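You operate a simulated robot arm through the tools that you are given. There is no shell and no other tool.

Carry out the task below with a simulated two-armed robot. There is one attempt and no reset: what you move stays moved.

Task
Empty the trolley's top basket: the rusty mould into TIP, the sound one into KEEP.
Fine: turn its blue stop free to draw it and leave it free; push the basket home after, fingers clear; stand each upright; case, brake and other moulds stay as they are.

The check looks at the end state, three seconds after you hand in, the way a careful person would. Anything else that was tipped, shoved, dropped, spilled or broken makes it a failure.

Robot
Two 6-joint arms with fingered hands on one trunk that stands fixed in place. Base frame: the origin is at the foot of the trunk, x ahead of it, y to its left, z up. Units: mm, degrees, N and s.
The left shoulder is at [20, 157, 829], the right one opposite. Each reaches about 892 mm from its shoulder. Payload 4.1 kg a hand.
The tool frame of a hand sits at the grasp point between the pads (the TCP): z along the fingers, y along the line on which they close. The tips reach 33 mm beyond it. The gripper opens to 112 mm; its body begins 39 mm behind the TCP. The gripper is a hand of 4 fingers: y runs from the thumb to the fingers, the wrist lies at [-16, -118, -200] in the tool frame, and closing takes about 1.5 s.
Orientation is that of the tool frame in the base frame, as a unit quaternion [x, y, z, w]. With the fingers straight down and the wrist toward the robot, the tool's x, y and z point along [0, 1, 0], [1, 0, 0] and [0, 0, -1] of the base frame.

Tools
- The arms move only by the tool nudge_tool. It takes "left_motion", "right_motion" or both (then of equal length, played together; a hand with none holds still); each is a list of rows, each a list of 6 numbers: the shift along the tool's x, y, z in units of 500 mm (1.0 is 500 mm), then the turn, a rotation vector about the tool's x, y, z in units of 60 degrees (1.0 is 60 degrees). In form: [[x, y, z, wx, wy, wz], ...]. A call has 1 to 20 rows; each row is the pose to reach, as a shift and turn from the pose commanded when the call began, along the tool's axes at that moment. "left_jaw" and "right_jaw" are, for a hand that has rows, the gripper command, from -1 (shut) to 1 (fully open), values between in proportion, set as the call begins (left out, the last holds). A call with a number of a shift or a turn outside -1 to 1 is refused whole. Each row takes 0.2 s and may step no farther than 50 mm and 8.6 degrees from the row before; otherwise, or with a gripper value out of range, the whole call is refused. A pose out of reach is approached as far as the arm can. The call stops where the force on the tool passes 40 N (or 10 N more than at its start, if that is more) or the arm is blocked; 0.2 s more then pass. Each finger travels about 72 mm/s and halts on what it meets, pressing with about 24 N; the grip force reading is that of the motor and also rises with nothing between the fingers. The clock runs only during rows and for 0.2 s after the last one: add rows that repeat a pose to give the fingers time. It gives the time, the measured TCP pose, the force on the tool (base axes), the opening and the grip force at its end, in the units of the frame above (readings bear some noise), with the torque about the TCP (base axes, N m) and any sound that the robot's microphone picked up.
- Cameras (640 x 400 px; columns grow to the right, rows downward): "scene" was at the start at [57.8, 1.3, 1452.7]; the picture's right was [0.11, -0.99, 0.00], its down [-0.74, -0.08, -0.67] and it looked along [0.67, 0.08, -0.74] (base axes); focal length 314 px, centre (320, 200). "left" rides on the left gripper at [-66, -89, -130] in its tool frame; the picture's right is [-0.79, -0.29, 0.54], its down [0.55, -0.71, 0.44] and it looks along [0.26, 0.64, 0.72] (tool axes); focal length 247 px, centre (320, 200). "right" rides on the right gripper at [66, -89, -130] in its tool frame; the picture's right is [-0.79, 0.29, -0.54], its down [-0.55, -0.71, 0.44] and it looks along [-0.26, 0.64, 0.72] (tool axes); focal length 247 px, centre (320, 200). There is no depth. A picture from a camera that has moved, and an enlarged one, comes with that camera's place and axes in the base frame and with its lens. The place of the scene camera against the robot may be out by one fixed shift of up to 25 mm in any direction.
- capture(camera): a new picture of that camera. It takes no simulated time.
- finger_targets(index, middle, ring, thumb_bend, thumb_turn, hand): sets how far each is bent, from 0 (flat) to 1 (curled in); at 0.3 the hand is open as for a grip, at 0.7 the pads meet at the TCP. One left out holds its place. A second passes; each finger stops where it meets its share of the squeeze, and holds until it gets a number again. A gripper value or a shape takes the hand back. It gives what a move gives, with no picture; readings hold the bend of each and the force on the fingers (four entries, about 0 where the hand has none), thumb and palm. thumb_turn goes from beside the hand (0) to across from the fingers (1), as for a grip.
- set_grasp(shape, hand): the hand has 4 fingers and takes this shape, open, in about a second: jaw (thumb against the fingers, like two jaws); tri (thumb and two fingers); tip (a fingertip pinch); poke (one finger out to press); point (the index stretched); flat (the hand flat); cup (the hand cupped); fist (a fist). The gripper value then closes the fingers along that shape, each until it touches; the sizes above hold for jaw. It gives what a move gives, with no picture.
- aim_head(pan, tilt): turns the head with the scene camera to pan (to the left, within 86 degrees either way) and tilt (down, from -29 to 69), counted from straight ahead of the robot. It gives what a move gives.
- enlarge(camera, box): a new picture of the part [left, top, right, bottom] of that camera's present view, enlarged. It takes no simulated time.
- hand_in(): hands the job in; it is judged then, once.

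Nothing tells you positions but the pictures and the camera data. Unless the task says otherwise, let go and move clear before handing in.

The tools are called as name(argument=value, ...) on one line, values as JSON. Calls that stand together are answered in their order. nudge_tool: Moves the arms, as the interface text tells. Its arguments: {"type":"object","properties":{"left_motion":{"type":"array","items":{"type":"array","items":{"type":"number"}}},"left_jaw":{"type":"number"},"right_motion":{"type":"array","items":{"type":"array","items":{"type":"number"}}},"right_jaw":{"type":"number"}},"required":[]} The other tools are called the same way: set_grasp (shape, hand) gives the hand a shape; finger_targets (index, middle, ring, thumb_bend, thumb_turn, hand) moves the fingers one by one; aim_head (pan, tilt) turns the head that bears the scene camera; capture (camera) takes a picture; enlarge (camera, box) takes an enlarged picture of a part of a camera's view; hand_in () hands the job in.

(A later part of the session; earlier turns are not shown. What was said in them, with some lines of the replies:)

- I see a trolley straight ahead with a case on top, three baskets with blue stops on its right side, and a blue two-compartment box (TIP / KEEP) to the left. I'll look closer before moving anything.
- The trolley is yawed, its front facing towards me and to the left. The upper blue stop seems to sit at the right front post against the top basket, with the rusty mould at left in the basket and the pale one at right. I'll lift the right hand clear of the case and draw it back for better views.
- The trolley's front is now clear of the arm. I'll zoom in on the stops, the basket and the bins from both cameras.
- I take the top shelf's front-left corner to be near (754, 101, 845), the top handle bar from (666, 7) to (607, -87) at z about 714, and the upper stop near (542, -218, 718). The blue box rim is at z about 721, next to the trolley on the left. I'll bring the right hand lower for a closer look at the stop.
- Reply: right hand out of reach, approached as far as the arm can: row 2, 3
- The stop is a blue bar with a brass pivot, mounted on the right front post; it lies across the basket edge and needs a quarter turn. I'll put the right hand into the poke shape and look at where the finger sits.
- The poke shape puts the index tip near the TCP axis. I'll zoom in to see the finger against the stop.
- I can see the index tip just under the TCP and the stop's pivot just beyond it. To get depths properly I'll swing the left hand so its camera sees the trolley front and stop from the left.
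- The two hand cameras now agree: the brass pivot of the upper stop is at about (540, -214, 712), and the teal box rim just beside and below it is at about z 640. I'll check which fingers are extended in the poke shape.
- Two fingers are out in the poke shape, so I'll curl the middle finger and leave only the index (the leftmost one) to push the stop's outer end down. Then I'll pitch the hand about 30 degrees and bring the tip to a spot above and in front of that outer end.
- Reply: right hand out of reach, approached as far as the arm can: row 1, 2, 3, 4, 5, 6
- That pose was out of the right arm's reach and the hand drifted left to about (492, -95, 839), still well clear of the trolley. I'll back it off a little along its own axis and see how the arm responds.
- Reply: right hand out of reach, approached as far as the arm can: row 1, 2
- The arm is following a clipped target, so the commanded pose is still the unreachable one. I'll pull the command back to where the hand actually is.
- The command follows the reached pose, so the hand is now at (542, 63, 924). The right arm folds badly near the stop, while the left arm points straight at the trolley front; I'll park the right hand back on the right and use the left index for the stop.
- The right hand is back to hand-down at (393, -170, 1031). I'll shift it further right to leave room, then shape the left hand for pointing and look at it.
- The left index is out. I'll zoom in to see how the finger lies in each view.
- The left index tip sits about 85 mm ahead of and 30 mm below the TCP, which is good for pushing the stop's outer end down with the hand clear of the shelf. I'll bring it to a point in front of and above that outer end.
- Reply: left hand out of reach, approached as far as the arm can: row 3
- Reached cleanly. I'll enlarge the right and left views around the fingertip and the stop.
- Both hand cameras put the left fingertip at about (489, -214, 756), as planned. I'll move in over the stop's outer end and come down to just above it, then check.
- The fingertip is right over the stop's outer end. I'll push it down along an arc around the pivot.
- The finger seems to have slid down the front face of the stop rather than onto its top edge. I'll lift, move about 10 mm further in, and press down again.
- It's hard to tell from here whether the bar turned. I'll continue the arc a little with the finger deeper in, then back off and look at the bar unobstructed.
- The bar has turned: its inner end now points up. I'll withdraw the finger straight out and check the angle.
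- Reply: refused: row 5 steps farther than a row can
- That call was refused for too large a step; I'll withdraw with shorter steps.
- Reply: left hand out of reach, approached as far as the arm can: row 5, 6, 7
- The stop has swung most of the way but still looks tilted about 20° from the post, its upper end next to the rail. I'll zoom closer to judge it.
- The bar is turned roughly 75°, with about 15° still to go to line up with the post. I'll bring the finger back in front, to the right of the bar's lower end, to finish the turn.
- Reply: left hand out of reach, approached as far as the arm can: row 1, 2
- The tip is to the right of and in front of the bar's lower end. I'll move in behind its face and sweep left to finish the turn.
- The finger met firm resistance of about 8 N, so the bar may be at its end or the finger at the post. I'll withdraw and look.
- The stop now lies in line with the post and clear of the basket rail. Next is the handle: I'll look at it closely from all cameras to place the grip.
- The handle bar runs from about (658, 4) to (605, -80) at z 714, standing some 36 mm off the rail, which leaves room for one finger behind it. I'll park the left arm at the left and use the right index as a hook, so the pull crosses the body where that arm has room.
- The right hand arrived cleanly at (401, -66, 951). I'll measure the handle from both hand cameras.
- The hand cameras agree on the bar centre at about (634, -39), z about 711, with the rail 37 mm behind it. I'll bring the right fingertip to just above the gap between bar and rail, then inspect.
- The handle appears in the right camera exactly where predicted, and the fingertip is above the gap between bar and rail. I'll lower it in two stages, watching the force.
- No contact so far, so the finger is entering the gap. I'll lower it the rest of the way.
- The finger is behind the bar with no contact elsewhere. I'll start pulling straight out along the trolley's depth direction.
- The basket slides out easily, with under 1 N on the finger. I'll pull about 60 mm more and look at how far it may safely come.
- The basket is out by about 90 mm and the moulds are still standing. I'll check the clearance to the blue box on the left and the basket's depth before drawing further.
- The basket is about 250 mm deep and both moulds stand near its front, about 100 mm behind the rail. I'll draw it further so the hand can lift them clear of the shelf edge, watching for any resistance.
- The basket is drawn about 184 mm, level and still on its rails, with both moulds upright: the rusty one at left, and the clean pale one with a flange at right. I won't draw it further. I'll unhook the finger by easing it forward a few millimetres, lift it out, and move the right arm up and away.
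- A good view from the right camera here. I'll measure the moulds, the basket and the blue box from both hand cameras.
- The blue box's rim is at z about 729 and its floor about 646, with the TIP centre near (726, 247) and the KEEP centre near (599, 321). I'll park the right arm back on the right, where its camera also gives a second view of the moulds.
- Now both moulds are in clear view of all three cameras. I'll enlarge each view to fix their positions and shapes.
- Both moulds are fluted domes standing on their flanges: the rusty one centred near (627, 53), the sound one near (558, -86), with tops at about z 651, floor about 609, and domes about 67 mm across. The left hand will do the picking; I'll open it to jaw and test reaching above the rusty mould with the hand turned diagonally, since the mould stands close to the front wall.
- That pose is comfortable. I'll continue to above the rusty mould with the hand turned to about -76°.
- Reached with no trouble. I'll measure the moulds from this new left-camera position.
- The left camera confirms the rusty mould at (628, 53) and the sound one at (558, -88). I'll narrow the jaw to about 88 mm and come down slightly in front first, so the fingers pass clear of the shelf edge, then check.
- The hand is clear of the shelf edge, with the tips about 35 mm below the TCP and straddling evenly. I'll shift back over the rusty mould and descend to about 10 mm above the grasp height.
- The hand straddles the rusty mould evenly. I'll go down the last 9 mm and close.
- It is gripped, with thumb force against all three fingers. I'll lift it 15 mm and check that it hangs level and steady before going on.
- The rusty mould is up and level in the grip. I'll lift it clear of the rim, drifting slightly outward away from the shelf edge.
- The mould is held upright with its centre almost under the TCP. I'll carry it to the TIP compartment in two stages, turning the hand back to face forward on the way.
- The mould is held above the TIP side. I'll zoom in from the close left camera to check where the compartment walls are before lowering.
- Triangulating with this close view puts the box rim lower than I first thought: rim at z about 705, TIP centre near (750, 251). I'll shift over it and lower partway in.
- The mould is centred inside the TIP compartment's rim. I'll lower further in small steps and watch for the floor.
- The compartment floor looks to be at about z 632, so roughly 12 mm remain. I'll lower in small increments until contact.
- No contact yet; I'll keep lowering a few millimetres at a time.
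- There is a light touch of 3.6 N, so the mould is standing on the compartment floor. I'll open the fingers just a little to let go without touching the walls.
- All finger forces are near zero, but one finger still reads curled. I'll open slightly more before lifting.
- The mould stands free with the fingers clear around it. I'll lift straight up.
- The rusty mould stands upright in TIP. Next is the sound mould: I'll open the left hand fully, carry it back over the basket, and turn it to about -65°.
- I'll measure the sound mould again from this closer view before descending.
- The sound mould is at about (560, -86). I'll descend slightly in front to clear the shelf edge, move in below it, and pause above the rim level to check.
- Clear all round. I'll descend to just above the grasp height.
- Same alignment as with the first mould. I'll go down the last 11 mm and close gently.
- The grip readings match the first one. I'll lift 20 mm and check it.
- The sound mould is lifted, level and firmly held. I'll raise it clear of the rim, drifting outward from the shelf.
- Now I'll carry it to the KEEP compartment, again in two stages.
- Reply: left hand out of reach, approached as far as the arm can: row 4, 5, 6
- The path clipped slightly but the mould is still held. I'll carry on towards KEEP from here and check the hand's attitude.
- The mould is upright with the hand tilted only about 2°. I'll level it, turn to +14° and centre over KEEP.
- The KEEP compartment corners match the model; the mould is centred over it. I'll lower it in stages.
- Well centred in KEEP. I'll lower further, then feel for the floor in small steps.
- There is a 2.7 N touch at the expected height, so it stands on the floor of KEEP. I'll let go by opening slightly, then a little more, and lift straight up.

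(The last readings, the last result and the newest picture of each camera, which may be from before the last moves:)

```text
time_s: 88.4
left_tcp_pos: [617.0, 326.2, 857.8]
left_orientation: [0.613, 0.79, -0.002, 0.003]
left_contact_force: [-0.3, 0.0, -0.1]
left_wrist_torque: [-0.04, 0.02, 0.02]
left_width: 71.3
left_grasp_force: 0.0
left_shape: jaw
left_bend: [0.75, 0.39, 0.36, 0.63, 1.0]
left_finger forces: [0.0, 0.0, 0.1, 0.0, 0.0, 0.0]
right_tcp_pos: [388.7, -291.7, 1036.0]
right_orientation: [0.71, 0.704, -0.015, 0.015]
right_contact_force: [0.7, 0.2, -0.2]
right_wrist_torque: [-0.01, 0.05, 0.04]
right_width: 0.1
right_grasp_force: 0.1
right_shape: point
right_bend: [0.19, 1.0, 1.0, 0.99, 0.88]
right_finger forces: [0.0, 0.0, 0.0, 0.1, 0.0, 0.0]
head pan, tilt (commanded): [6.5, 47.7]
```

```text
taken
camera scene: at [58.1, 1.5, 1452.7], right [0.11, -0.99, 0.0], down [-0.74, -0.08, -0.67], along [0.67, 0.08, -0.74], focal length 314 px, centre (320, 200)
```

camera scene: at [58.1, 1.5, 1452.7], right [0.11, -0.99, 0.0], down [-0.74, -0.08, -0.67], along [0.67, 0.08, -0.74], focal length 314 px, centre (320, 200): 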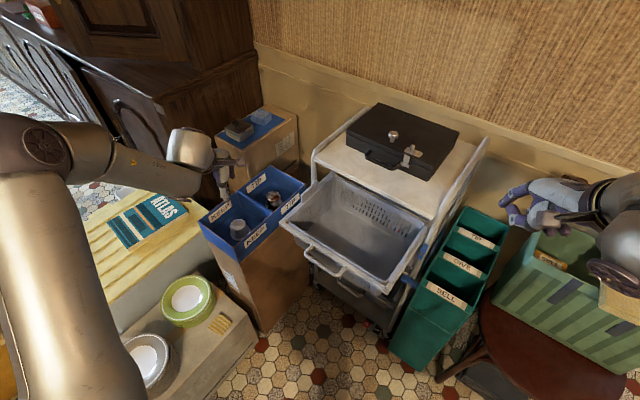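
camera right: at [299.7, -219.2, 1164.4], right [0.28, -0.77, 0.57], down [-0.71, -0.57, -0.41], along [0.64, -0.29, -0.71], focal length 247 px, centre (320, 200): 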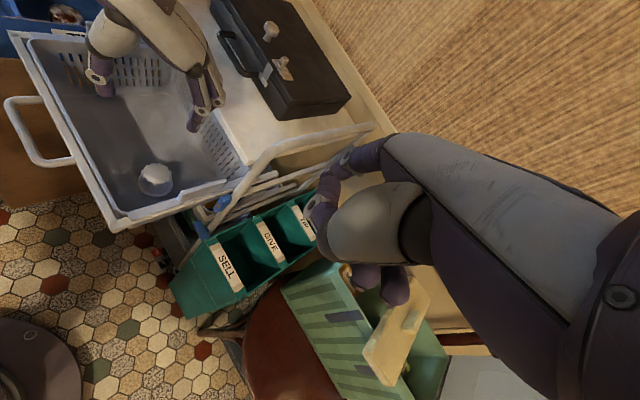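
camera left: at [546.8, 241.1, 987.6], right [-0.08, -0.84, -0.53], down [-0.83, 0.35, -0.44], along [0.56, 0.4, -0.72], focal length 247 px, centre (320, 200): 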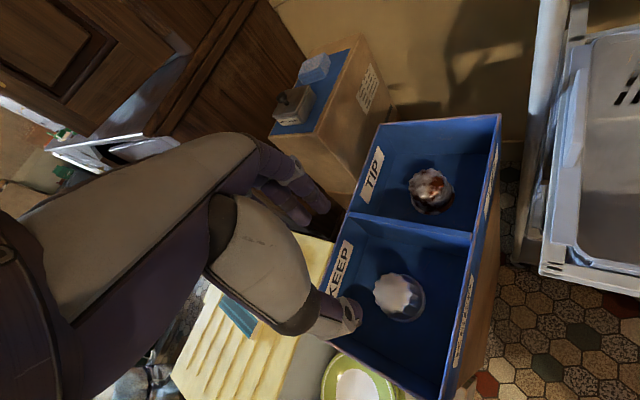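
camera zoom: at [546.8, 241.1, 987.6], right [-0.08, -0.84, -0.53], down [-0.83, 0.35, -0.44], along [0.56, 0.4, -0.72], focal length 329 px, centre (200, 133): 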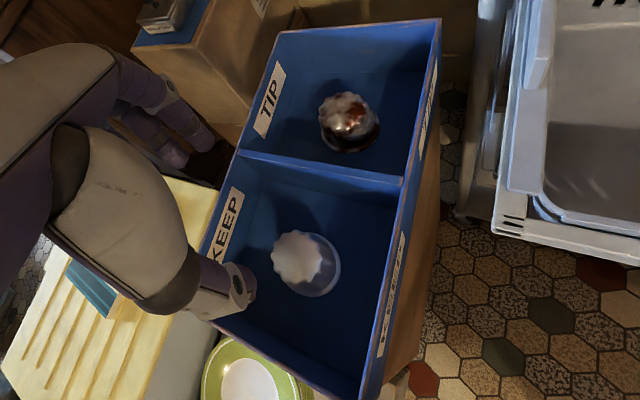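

Both moulds stand upright, rusty in TIP and sound in KEEP. Now the basket goes home: I'll bring the right index back along the path used before, to above the gap behind the handle bar, and push on the rail.

nudge_tool(right_motion=[[0.08, 0, 0, 0, 0, 0], [0.16, 0, 0, 0, 0, 0], [0.24, 0, 0, 0, 0, 0]])

nudge_tool(right_motion=[[0.073, 0.008, 0.03, 0, 0, 0.06], [0.146, 0.017, 0.06, 0, 0, 0.125], [0.219, 0.025, 0.09, 0, 0, 0.19], [0.292, 0.034, 0.12, 0, 0, 0.25], [0.365, 0.042, 0.15, 0, 0, 0.31], [0.438, 0.05, 0.18, 0, 0, 0.375], [0.511, 0.059, 0.21, 0, 0, 0.44]])

capture(camera="right")

capture(camera="scene")

```text
time_s: 89.2
left_tcp_pos: [616.7, 325.2, 857.6]
left_orientation: [0.613, 0.79, -0.002, 0.003]
left_contact_force: [0.2, -0.1, -0.4]
left_wrist_torque: [0.02, 0.0, 0.03]
left_width: 71.4
left_grasp_force: 0.0
left_shape: jaw
left_bend: [0.75, 0.39, 0.36, 0.63, 1.0]
left_finger forces: [0.1, 0.1, 0.0, 0.0, 0.0, 0.0]
right_tcp_pos: [389.1, -170.7, 1030.4]
right_orientation: [0.709, 0.705, -0.015, 0.014]
right_contact_force: [-0.3, -0.7, -0.2]
right_wrist_torque: [0.05, 0.01, -0.01]
right_width: 0.0
right_grasp_force: 0.0
right_shape: point
right_bend: [0.19, 1.0, 1.0, 0.99, 0.88]
right_finger forces: [0.0, 0.0, 0.0, 0.0, 0.0, 0.1]
head pan, tilt (commanded): [6.5, 47.7]
```

```text
time_s: 90.8
left_tcp_pos: [617.2, 327.3, 857.7]
left_orientation: [0.614, 0.79, -0.003, 0.003]
left_contact_force: [0.3, -1.1, -0.1]
left_wrist_torque: [0.06, -0.03, 0.02]
left_width: 71.3
left_grasp_force: 0.1
left_shape: jaw
left_bend: [0.75, 0.39, 0.36, 0.63, 1.0]
left_finger forces: [0.0, 0.1, 0.0, 0.0, 0.0, 0.1]
right_tcp_pos: [420.4, 79.1, 915.7]
right_orientation: [0.852, 0.524, -0.011, 0.018]
right_contact_force: [0.4, -0.4, -0.7]
right_wrist_torque: [0.06, -0.03, 0.02]
right_width: 0.0
right_grasp_force: 0.0
right_shape: point
right_bend: [0.19, 1.0, 1.0, 0.99, 0.88]
right_finger forces: [0.0, 0.0, 0.1, 0.0, 0.1, 0.1]
head pan, tilt (commanded): [6.5, 47.7]
```

```text
taken
camera right: at [370.4, 183.9, 1041.3], right [-0.1, -0.81, 0.57], down [-0.88, -0.19, -0.43], along [0.46, -0.55, -0.7], focal length 247 px, centre (320, 200)
```

right: 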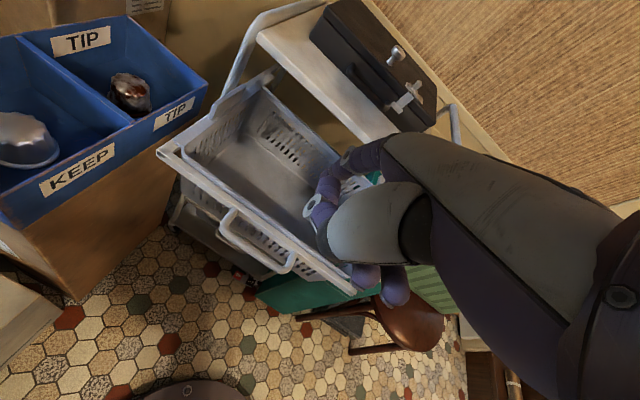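

```text
taken
camera scene: at [57.7, 0.8, 1452.7], right [0.11, -0.99, 0.0], down [-0.74, -0.08, -0.67], along [0.67, 0.08, -0.74], focal length 314 px, centre (320, 200)
```

scene: 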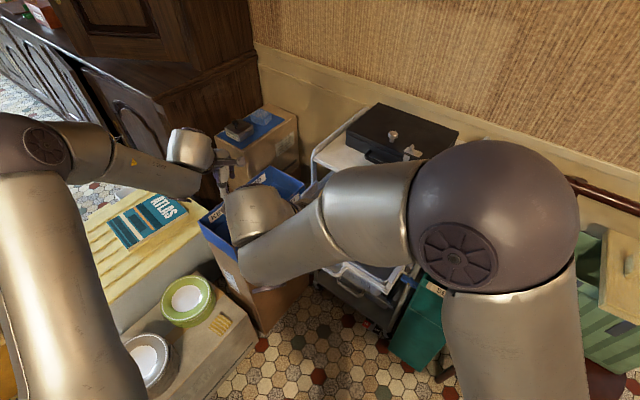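

I'm back at the same spot as after unhooking. I'll descend to just above the gap and check the finger against the bar.

nudge_tool(right_motion=[[0, 0, 0.08, 0, 0, 0], [0, 0, 0.16, 0, 0, 0], [0, 0, 0.23, 0, 0, 0], [0.001, 0.002, 0.28, 0, 0, 0], [0.001, 0.003, 0.305, 0, 0, 0]])

enlarge(camera="right", box=[240, 120, 400, 240])

```text
time_s: 92.0
left_tcp_pos: [616.3, 326.2, 856.9]
left_orientation: [0.613, 0.79, -0.002, 0.004]
left_contact_force: [0.6, 0.0, 0.7]
left_wrist_torque: [-0.01, -0.02, 0.02]
left_width: 71.4
left_grasp_force: 0.0
left_shape: jaw
left_bend: [0.75, 0.39, 0.36, 0.63, 1.0]
left_finger forces: [0.0, 0.0, 0.0, 0.0, 0.1, 0.0]
right_tcp_pos: [422.2, 72.6, 763.3]
right_orientation: [0.852, 0.524, -0.011, 0.017]
right_contact_force: [0.4, -0.6, -0.5]
right_wrist_torque: [0.01, 0.03, -0.04]
right_width: 0.0
right_grasp_force: 0.1
right_shape: point
right_bend: [0.19, 1.0, 1.0, 0.99, 0.88]
right_finger forces: [0.0, 0.0, 0.1, 0.1, 0.1, 0.0]
head pan, tilt (commanded): [6.5, 47.7]
```

```text
3.33 times, centred on (320, 180) of right
camera zoom: at [371.8, 177.4, 889.3], right [-0.1, -0.81, 0.57], down [-0.88, -0.19, -0.43], along [0.46, -0.55, -0.7], focal length 823 px, centre (320, 267)
```

zoom: 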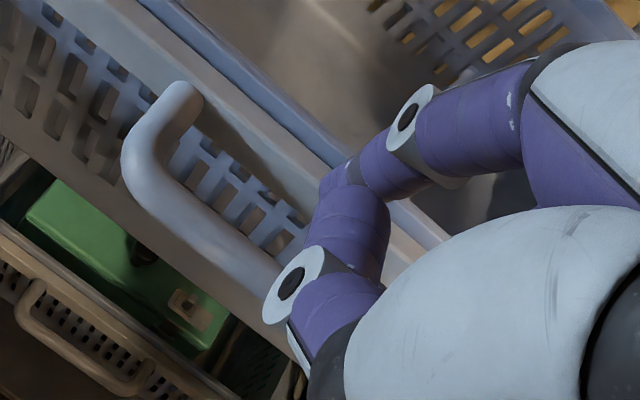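

The alignment matches the first insertion. I'll lower the finger into the gap.

nudge_tool(right_motion=[[0, 0, 0.015, 0, 0, 0], [0, 0, 0.03, 0, 0, 0], [0, 0, 0.045, 0, 0, 0], [0, 0, 0.056, 0, 0, 0]])

enlarge(camera="right", box=[240, 120, 400, 240])

```text
time_s: 93.0
left_tcp_pos: [617.3, 326.0, 856.8]
left_orientation: [0.613, 0.79, -0.003, 0.004]
left_contact_force: [0.3, 0.4, 0.8]
left_wrist_torque: [0.05, 0.03, 0.03]
left_width: 71.3
left_grasp_force: 0.1
left_shape: jaw
left_bend: [0.75, 0.39, 0.36, 0.63, 1.0]
left_finger forces: [0.0, 0.0, 0.0, 0.1, 0.0, 0.0]
right_tcp_pos: [422.9, 71.1, 736.2]
right_orientation: [0.852, 0.524, -0.01, 0.017]
right_contact_force: [1.2, 0.6, -0.2]
right_wrist_torque: [-0.02, 0.0, 0.0]
right_width: 0.3
right_grasp_force: 0.1
right_shape: point
right_bend: [0.19, 1.0, 1.0, 0.99, 0.88]
right_finger forces: [0.1, 0.0, 0.1, 0.0, 0.0, 0.0]
head pan, tilt (commanded): [6.5, 47.7]
```

```text
3.33 times, centred on (320, 180) of right
camera zoom: at [372.0, 176.3, 861.8], right [-0.1, -0.81, 0.57], down [-0.88, -0.19, -0.43], along [0.46, -0.55, -0.7], focal length 823 px, centre (320, 267)
```

zoom: 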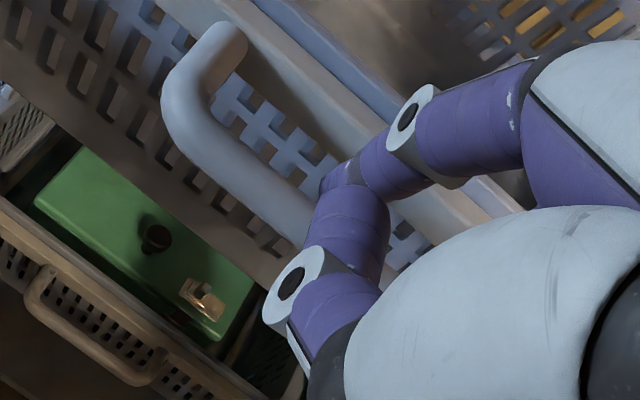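

The finger is in the gap without contact. I'll push the basket back along its rails, the first 100 mm now.

nudge_tool(right_motion=[[-0.0019, 0.025, 0.0006, 0, 0, 0], [-0.0038, 0.05, 0.0011, 0, 0, 0], [-0.0057, 0.075, 0.0017, 0, 0, 0], [-0.0076, 0.1, 0.0022, 0, 0, 0], [-0.0095, 0.125, 0.0028, 0, 0, 0], [-0.0115, 0.15, 0.0033, 0, 0, 0], [-0.0134, 0.175, 0.0039, 0, 0, 0], [-0.0153, 0.2, 0.0044, 0, 0, 0]])

capture(camera="right")

capture(camera="left")

```text
time_s: 94.8
left_tcp_pos: [617.6, 326.2, 857.5]
left_orientation: [0.613, 0.79, -0.003, 0.003]
left_contact_force: [1.4, 0.2, -0.6]
left_wrist_torque: [0.0, -0.01, -0.02]
left_width: 71.2
left_grasp_force: 0.1
left_shape: jaw
left_bend: [0.75, 0.39, 0.36, 0.63, 1.0]
left_finger forces: [0.0, 0.0, 0.0, 0.0, 0.0, 0.0]
right_tcp_pos: [508.8, 19.0, 734.8]
right_orientation: [0.852, 0.523, -0.011, 0.017]
right_contact_force: [-0.7, 0.4, 0.2]
right_wrist_torque: [-0.03, 0.02, 0.01]
right_width: 105.7
right_grasp_force: 0.1
right_shape: point
right_bend: [0.19, 1.0, 1.0, 0.99, 0.88]
right_finger forces: [0.0, 0.0, 0.1, 0.1, 0.0, 0.0]
head pan, tilt (commanded): [6.5, 47.7]
```

```text
taken
camera right: at [457.5, 124.6, 862.0], right [-0.1, -0.81, 0.57], down [-0.88, -0.19, -0.43], along [0.46, -0.55, -0.7], focal length 247 px, centre (320, 200)
```

right: 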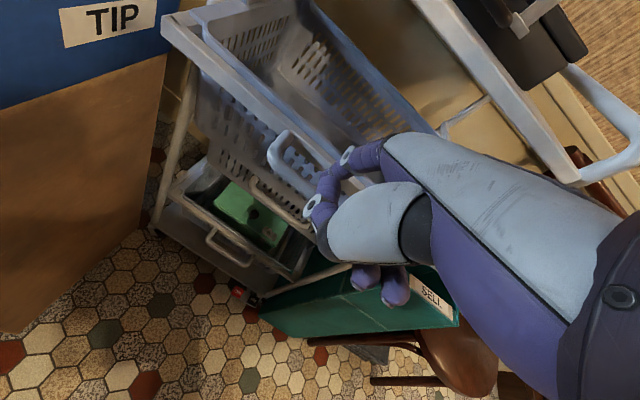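

```text
taken
camera left: at [546.8, 240.8, 987.4], right [-0.08, -0.84, -0.53], down [-0.82, 0.36, -0.44], along [0.56, 0.4, -0.72], focal length 247 px, centre (320, 200)
```

left: 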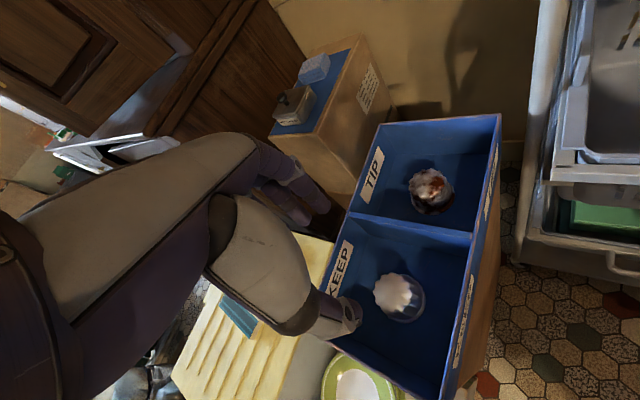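

It's moving in smoothly. I'll push 60 mm more, then finish slowly.

nudge_tool(right_motion=[[-0.0019, 0.025, 0.0006, 0, 0, 0], [-0.0038, 0.05, 0.0011, 0, 0, 0], [-0.0057, 0.075, 0.0017, 0, 0, 0], [-0.0076, 0.1, 0.0022, 0, 0, 0], [-0.0092, 0.12, 0.0026, 0, 0, 0]])

nudge_tool(right_motion=[[-0.0006, 0.008, 0.0002, 0, 0, 0], [-0.0012, 0.016, 0.0004, 0, 0, 0], [-0.0017, 0.022, 0.0005, 0, 0, 0]])

enlarge(camera="right", box=[180, 40, 400, 220])

```text
time_s: 96.0
left_tcp_pos: [616.6, 326.1, 856.9]
left_orientation: [0.613, 0.79, -0.003, 0.004]
left_contact_force: [-0.4, -0.5, 0.9]
left_wrist_torque: [0.02, -0.05, 0.01]
left_width: 71.2
left_grasp_force: 0.1
left_shape: jaw
left_bend: [0.75, 0.39, 0.36, 0.63, 1.0]
left_finger forces: [0.1, 0.0, 0.0, 0.0, 0.0, 0.0]
right_tcp_pos: [559.8, -11.9, 734.1]
right_orientation: [0.852, 0.524, -0.01, 0.018]
right_contact_force: [-1.3, -0.9, -0.4]
right_wrist_torque: [0.05, -0.04, 0.02]
right_width: 105.5
right_grasp_force: 0.0
right_shape: point
right_bend: [0.19, 1.0, 1.0, 0.99, 0.88]
right_finger forces: [0.0, 0.0, 0.1, 0.0, 0.0, 0.1]
head pan, tilt (commanded): [6.5, 47.7]
```

```text
time_s: 96.8
left_tcp_pos: [617.6, 326.9, 857.3]
left_orientation: [0.613, 0.79, -0.003, 0.004]
left_contact_force: [1.0, -0.6, -0.4]
left_wrist_torque: [0.02, 0.03, -0.03]
left_width: 71.4
left_grasp_force: 0.1
left_shape: jaw
left_bend: [0.75, 0.39, 0.36, 0.63, 1.0]
left_finger forces: [0.0, 0.0, 0.0, 0.0, 0.0, 0.1]
right_tcp_pos: [568.7, -18.0, 734.6]
right_orientation: [0.851, 0.525, -0.012, 0.018]
right_contact_force: [-0.3, 0.8, 0.0]
right_wrist_torque: [0.05, 0.06, 0.05]
right_width: 105.9
right_grasp_force: 0.1
right_shape: point
right_bend: [0.2, 1.0, 1.0, 0.99, 0.88]
right_finger forces: [1.0, 0.0, 0.0, 0.0, 0.1, 0.1]
head pan, tilt (commanded): [6.5, 47.7]
```

```text
2.22 times, centred on (290, 130) of right
camera zoom: at [518.3, 87.3, 861.5], right [-0.1, -0.81, 0.57], down [-0.88, -0.19, -0.43], along [0.46, -0.55, -0.7], focal length 549 px, centre (387, 356)
```

zoom: 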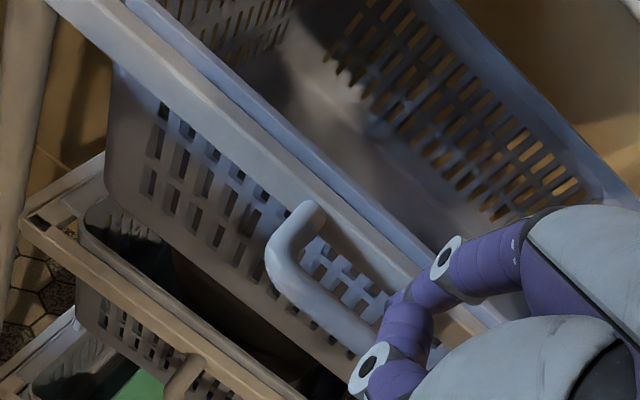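

A touch of 1 N now; the basket isn't quite home yet. I'll continue in small steps.

nudge_tool(right_motion=[[-0.0005, 0.006, 0.0001, 0, 0, 0], [-0.0009, 0.012, 0.0003, 0, 0, 0]])

nudge_tool(right_motion=[[-0.0005, 0.006, 0.0001, 0, 0, 0], [-0.0009, 0.012, 0.0003, 0, 0, 0]])

nudge_tool(right_motion=[[-0.0005, 0.006, 0.0001, 0, 0, 0], [-0.0009, 0.012, 0.0003, 0, 0, 0]])

enlarge(camera="right", box=[180, 40, 400, 220])

```text
time_s: 97.4
left_tcp_pos: [617.8, 325.8, 857.2]
left_orientation: [0.613, 0.79, -0.003, 0.004]
left_contact_force: [0.1, -0.8, -0.5]
left_wrist_torque: [-0.01, 0.01, 0.02]
left_width: 71.1
left_grasp_force: 0.0
left_shape: jaw
left_bend: [0.75, 0.39, 0.36, 0.63, 1.0]
left_finger forces: [0.0, 0.0, 0.0, 0.1, 0.0, 0.0]
right_tcp_pos: [574.8, -20.4, 735.5]
right_orientation: [0.852, 0.524, -0.011, 0.018]
right_contact_force: [-0.1, 0.3, -0.1]
right_wrist_torque: [-0.02, -0.01, 0.01]
right_width: 105.6
right_grasp_force: 0.1
right_shape: point
right_bend: [0.2, 1.0, 1.0, 0.99, 0.88]
right_finger forces: [0.9, 0.1, 0.0, 0.0, 0.0, 0.0]
head pan, tilt (commanded): [6.5, 47.7]
```

```text
time_s: 98.0
left_tcp_pos: [618.1, 327.0, 857.7]
left_orientation: [0.612, 0.791, -0.003, 0.004]
left_contact_force: [-1.2, 0.6, 0.1]
left_wrist_torque: [-0.01, -0.02, -0.03]
left_width: 71.3
left_grasp_force: 0.0
left_shape: jaw
left_bend: [0.75, 0.39, 0.36, 0.63, 1.0]
left_finger forces: [0.0, 0.1, 0.1, 0.1, 0.1, 0.0]
right_tcp_pos: [579.9, -24.2, 735.4]
right_orientation: [0.852, 0.524, -0.012, 0.017]
right_contact_force: [-1.2, -0.2, 0.2]
right_wrist_torque: [-0.02, -0.01, -0.02]
right_width: 105.6
right_grasp_force: 0.1
right_shape: point
right_bend: [0.19, 1.0, 1.0, 0.99, 0.88]
right_finger forces: [0.0, 0.0, 0.0, 0.0, 0.1, 0.1]
head pan, tilt (commanded): [6.5, 47.7]
```

```text
time_s: 98.6
left_tcp_pos: [617.7, 326.5, 857.2]
left_orientation: [0.612, 0.791, -0.003, 0.004]
left_contact_force: [-0.1, 0.1, 0.3]
left_wrist_torque: [0.0, 0.0, -0.01]
left_width: 71.2
left_grasp_force: 0.0
left_shape: jaw
left_bend: [0.75, 0.39, 0.36, 0.63, 1.0]
left_finger forces: [0.1, 0.0, 0.0, 0.0, 0.0, 0.1]
right_tcp_pos: [584.5, -26.5, 735.0]
right_orientation: [0.852, 0.524, -0.01, 0.019]
right_contact_force: [-0.8, 0.1, 0.2]
right_wrist_torque: [0.0, 0.01, -0.02]
right_width: 105.6
right_grasp_force: 0.1
right_shape: point
right_bend: [0.19, 1.0, 1.0, 0.99, 0.88]
right_finger forces: [0.0, 0.0, 0.0, 0.0, 0.1, 0.0]
head pan, tilt (commanded): [6.5, 47.7]
```

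```text
2.22 times, centred on (290, 130) of right
camera zoom: at [533.8, 77.6, 861.7], right [-0.1, -0.81, 0.57], down [-0.88, -0.19, -0.43], along [0.46, -0.55, -0.7], focal length 549 px, centre (387, 356)
```

zoom: 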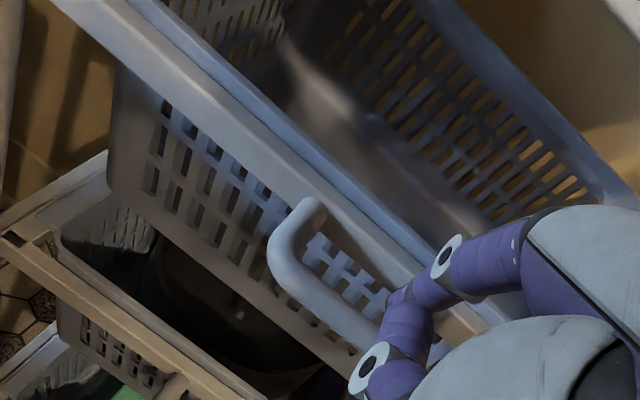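

The finger is now a little past its first insertion position and there's still no resistance, so the basket should be about home. I'll back off a few millimetres, lift the finger out, move the right arm away, and compare with the first pictures.

nudge_tool(right_motion=[[0.0004, -0.005, 0, 0, 0, 0], [0.0006, -0.008, -0.02, 0, 0, 0], [0.0006, -0.008, -0.06, 0, 0, 0], [0.0006, -0.008, -0.11, 0, 0, 0], [-0.03, -0.05, -0.17, 0, 0, 0], [-0.07, -0.1, -0.23, 0, 0, 0], [-0.12, -0.15, -0.29, 0, 0, 0], [-0.17, -0.2, -0.33, 0, 0, 0]])

capture(camera="right")

```text
time_s: 100.4
left_tcp_pos: [616.2, 326.7, 857.5]
left_orientation: [0.613, 0.79, -0.003, 0.003]
left_contact_force: [-0.2, -0.3, -0.7]
left_wrist_torque: [0.02, 0.01, 0.04]
left_width: 71.4
left_grasp_force: 0.1
left_shape: jaw
left_bend: [0.75, 0.39, 0.36, 0.63, 1.0]
left_finger forces: [0.0, 0.1, 0.0, 0.0, 0.1, 0.1]
right_tcp_pos: [457.4, -50.7, 900.5]
right_orientation: [0.85, 0.526, -0.012, 0.018]
right_contact_force: [0.1, -0.3, 0.3]
right_wrist_torque: [0.01, 0.01, 0.02]
right_width: 105.4
right_grasp_force: 0.0
right_shape: point
right_bend: [0.19, 1.0, 1.0, 0.99, 0.88]
right_finger forces: [0.0, 0.0, 0.0, 0.1, 0.0, 0.0]
head pan, tilt (commanded): [6.5, 47.7]
```

```text
taken
camera right: at [406.3, 53.7, 1027.0], right [-0.1, -0.81, 0.57], down [-0.88, -0.19, -0.43], along [0.46, -0.55, -0.7], focal length 247 px, centre (320, 200)
```

right: 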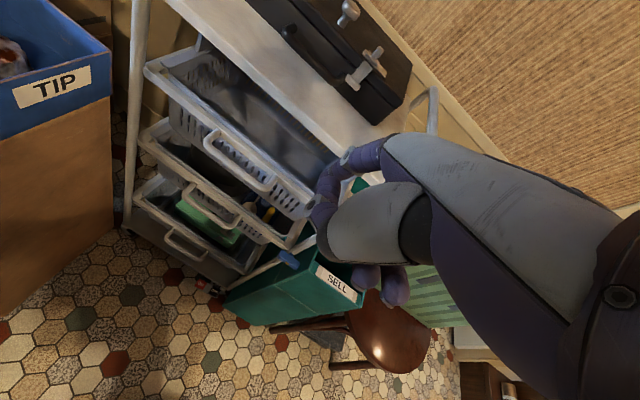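

The basket looks back in place. I'll park the right arm on the right and compare the trolley with the first scene pictures.

nudge_tool(right_motion=[[-0.056, -0.001, -0.05, 0, 0, -0.088], [-0.112, -0.002, -0.1, 0, 0, -0.176], [-0.169, -0.003, -0.15, 0, 0, -0.264], [-0.225, -0.004, -0.2, 0, 0, -0.352], [-0.281, -0.005, -0.25, 0, 0, -0.44]])

nudge_tool(right_motion=[[-0.08, 0, 0, 0, 0, 0], [-0.16, 0, 0, 0, 0, 0], [-0.24, 0, 0, 0, 0, 0]])

enlarge(camera="scene", box=[380, 180, 476, 300])

enlarge(camera="scene", box=[310, 120, 470, 220])

enlarge(camera="scene", box=[300, 180, 500, 320])

enlarge(camera="right", box=[120, 100, 280, 240])

```text
time_s: 101.6
left_tcp_pos: [617.6, 327.4, 857.1]
left_orientation: [0.613, 0.79, -0.003, 0.003]
left_contact_force: [0.7, 0.1, 0.1]
left_wrist_torque: [-0.03, 0.03, -0.05]
left_width: 70.9
left_grasp_force: 0.1
left_shape: jaw
left_bend: [0.75, 0.39, 0.36, 0.63, 1.0]
left_finger forces: [0.0, 0.0, 0.0, 0.0, 0.1, 0.0]
right_tcp_pos: [390.8, -170.4, 1031.9]
right_orientation: [0.709, 0.705, -0.014, 0.015]
right_contact_force: [1.3, -0.2, -0.3]
right_wrist_torque: [-0.03, 0.02, -0.03]
right_width: 105.6
right_grasp_force: 0.0
right_shape: point
right_bend: [0.19, 1.0, 1.0, 0.99, 0.88]
right_finger forces: [0.1, 0.0, 0.1, 0.0, 0.0, 0.0]
head pan, tilt (commanded): [6.5, 47.7]
```

```text
time_s: 102.4
left_tcp_pos: [617.2, 326.6, 858.4]
left_orientation: [0.613, 0.79, -0.002, 0.003]
left_contact_force: [-1.0, -0.3, -0.5]
left_wrist_torque: [-0.02, 0.0, 0.0]
left_width: 71.0
left_grasp_force: 0.2
left_shape: jaw
left_bend: [0.75, 0.39, 0.36, 0.63, 1.0]
left_finger forces: [0.0, 0.1, 0.0, 0.0, 0.1, 0.0]
right_tcp_pos: [390.9, -290.2, 1036.4]
right_orientation: [0.71, 0.704, -0.015, 0.015]
right_contact_force: [0.9, 1.2, -0.1]
right_wrist_torque: [0.02, 0.02, -0.01]
right_width: 105.8
right_grasp_force: 0.1
right_shape: point
right_bend: [0.19, 1.0, 1.0, 0.99, 0.88]
right_finger forces: [0.1, 0.0, 0.0, 0.0, 0.0, 0.0]
head pan, tilt (commanded): [6.5, 47.7]
```

```text
3.33 times, centred on (428, 240) of scene
camera zoom: at [57.9, 1.5, 1452.7], right [0.11, -0.99, 0.0], down [-0.74, -0.08, -0.67], along [0.67, 0.08, -0.74], focal length 1045 px, centre (-40, 67)
```

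zoom: 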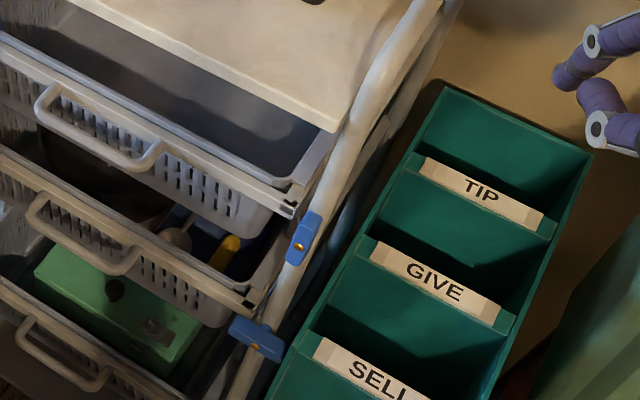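

```text
4.00 times, centred on (390, 170) of scene
camera zoom: at [57.9, 1.5, 1452.7], right [0.11, -0.99, 0.0], down [-0.74, -0.08, -0.67], along [0.67, 0.08, -0.74], focal length 1254 px, centre (40, 320)
```

zoom: 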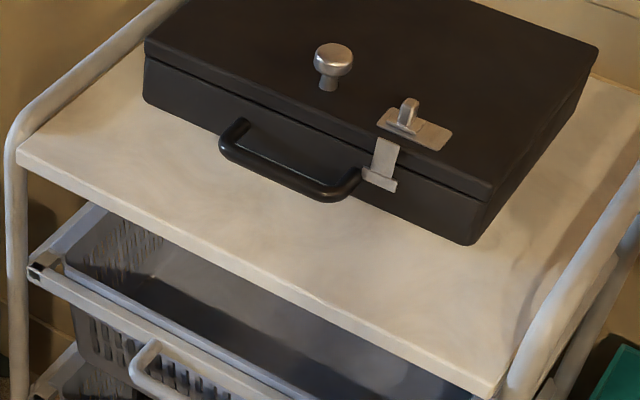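

```text
2.86 times, centred on (400, 250) of scene
camera zoom: at [57.9, 1.5, 1452.7], right [0.11, -0.99, 0.0], down [-0.74, -0.08, -0.67], along [0.67, 0.08, -0.74], focal length 896 px, centre (91, 57)
```

zoom: 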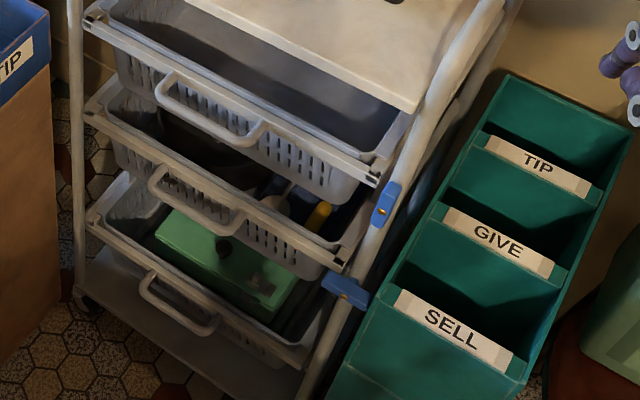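

```text
2.86 times, centred on (200, 170) of right
camera zoom: at [301.5, -218.3, 1164.2], right [0.28, -0.77, 0.57], down [-0.71, -0.57, -0.41], along [0.64, -0.29, -0.71], focal length 706 px, centre (663, 286)
```

zoom: 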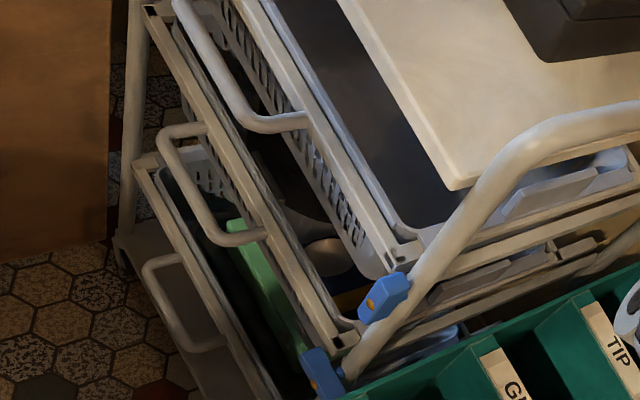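

The handle and rail sit in exactly the same pixels as in the first pictures, so the basket is home, and the stop is still turned in line with the post. I'll withdraw the left hand to its starting area and do a final check of everything.

nudge_tool(left_jaw=1.0, left_motion=[[0, 0, -0.06, 0, 0, 0], [-0.01, -0.04, -0.12, 0, 0, 0.03], [-0.03, -0.1, -0.17, 0, 0, 0.07], [-0.055, -0.17, -0.2, 0, 0, 0.11], [-0.075, -0.23, -0.22, 0, 0, 0.15], [-0.091, -0.271, -0.22, 0, 0, 0.17]])

capture(camera="scene")

enlarge(camera="scene", box=[180, 90, 340, 280])

enlarge(camera="left", box=[280, 100, 480, 340])

enlarge(camera="scene", box=[395, 215, 455, 275])

```text
time_s: 103.8
left_tcp_pos: [496.6, 248.6, 965.7]
left_orientation: [0.681, 0.732, -0.002, 0.004]
left_contact_force: [0.0, 0.4, 0.3]
left_wrist_torque: [0.0, 0.03, -0.03]
left_width: 112.0
left_grasp_force: 0.1
left_shape: jaw
left_bend: [0.3, 0.3, 0.3, 0.3, 0.98]
left_finger forces: [0.0, 0.0, 0.0, 0.0, 0.1, 0.0]
right_tcp_pos: [390.9, -290.0, 1036.8]
right_orientation: [0.709, 0.705, -0.016, 0.015]
right_contact_force: [0.3, 0.2, -0.8]
right_wrist_torque: [-0.02, 0.02, 0.03]
right_width: 106.0
right_grasp_force: 0.0
right_shape: point
right_bend: [0.19, 1.0, 1.0, 0.99, 0.88]
right_finger forces: [0.0, 0.1, 0.0, 0.0, 0.0, 0.0]
head pan, tilt (commanded): [6.5, 47.7]
```

```text
taken
camera scene: at [58.1, 1.4, 1452.7], right [0.11, -0.99, 0.0], down [-0.74, -0.08, -0.67], along [0.67, 0.08, -0.74], focal length 314 px, centre (320, 200)
```

scene: 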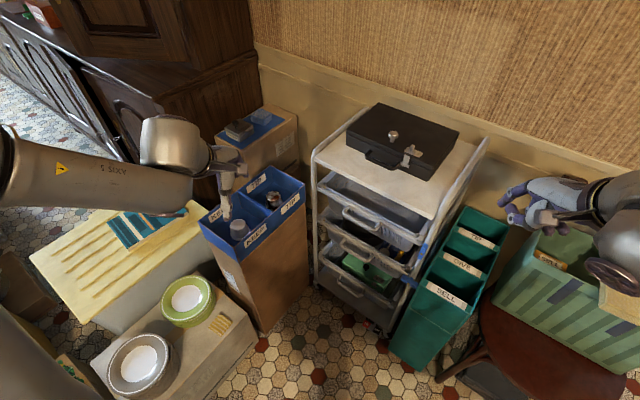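

```text
2.11 times, centred on (260, 185) of scene
camera zoom: at [58.1, 1.4, 1452.7], right [0.11, -0.99, 0.0], down [-0.74, -0.08, -0.67], along [0.67, 0.08, -0.74], focal length 660 px, centre (446, 232)
```

zoom: 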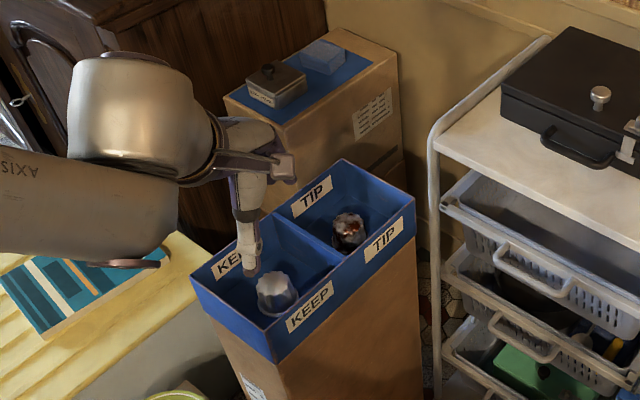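

```text
1.67 times, centred on (380, 220) of left
camera zoom: at [412.1, 176.8, 1095.8], right [-0.23, -0.82, -0.53], down [-0.75, 0.5, -0.44], along [0.62, 0.3, -0.72], focal length 412 px, centre (220, 167)
```

zoom: 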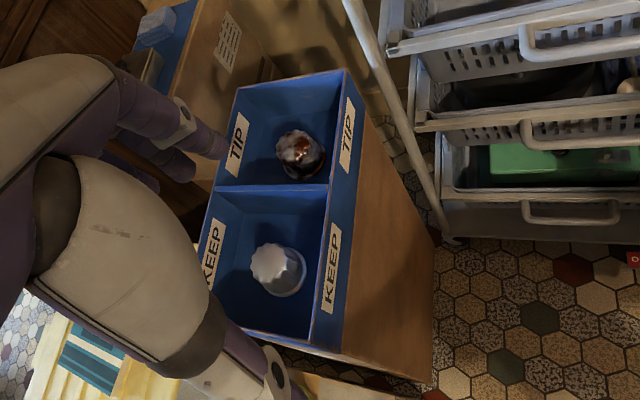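

```text
6.67 times, centred on (425, 245) of scene
camera zoom: at [58.1, 1.4, 1452.7], right [0.11, -0.99, 0.0], down [-0.74, -0.08, -0.67], along [0.67, 0.08, -0.74], focal length 2090 px, centre (-380, -100)
```

zoom: 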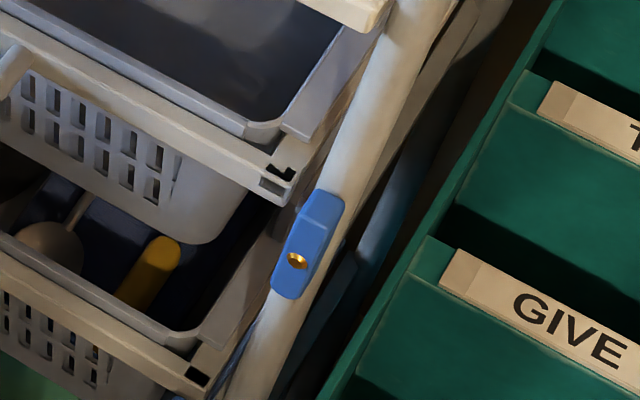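

hand_in()

```text
The job is handed in.
```

I finished the job and handed it in. The last pictures show both moulds placed and the basket home, but I haven't been told how it was judged.

- **Moulds:** The rusty mould stands upright in TIP and the sound one upright in KEEP. Both are in the blue two-part box. There is a second TIP bin in the teal box; I used the blue one because it is the box that also has KEEP.
- **Blue stop:** It is turned in line with the post and left free. It took three pushes: the first slid down the front of the stop, the second turned it most of the way, and the third brought it in line.
- **Basket:** It is pushed home; its rail and handle sit where they did in the first pictures, and both hands are clear of it.
- **Everything else:** The case, the lower baskets and the boxes look unmoved in the last pictures, and I didn't touch the brake. I saw no sign that anything was knocked or spilled.
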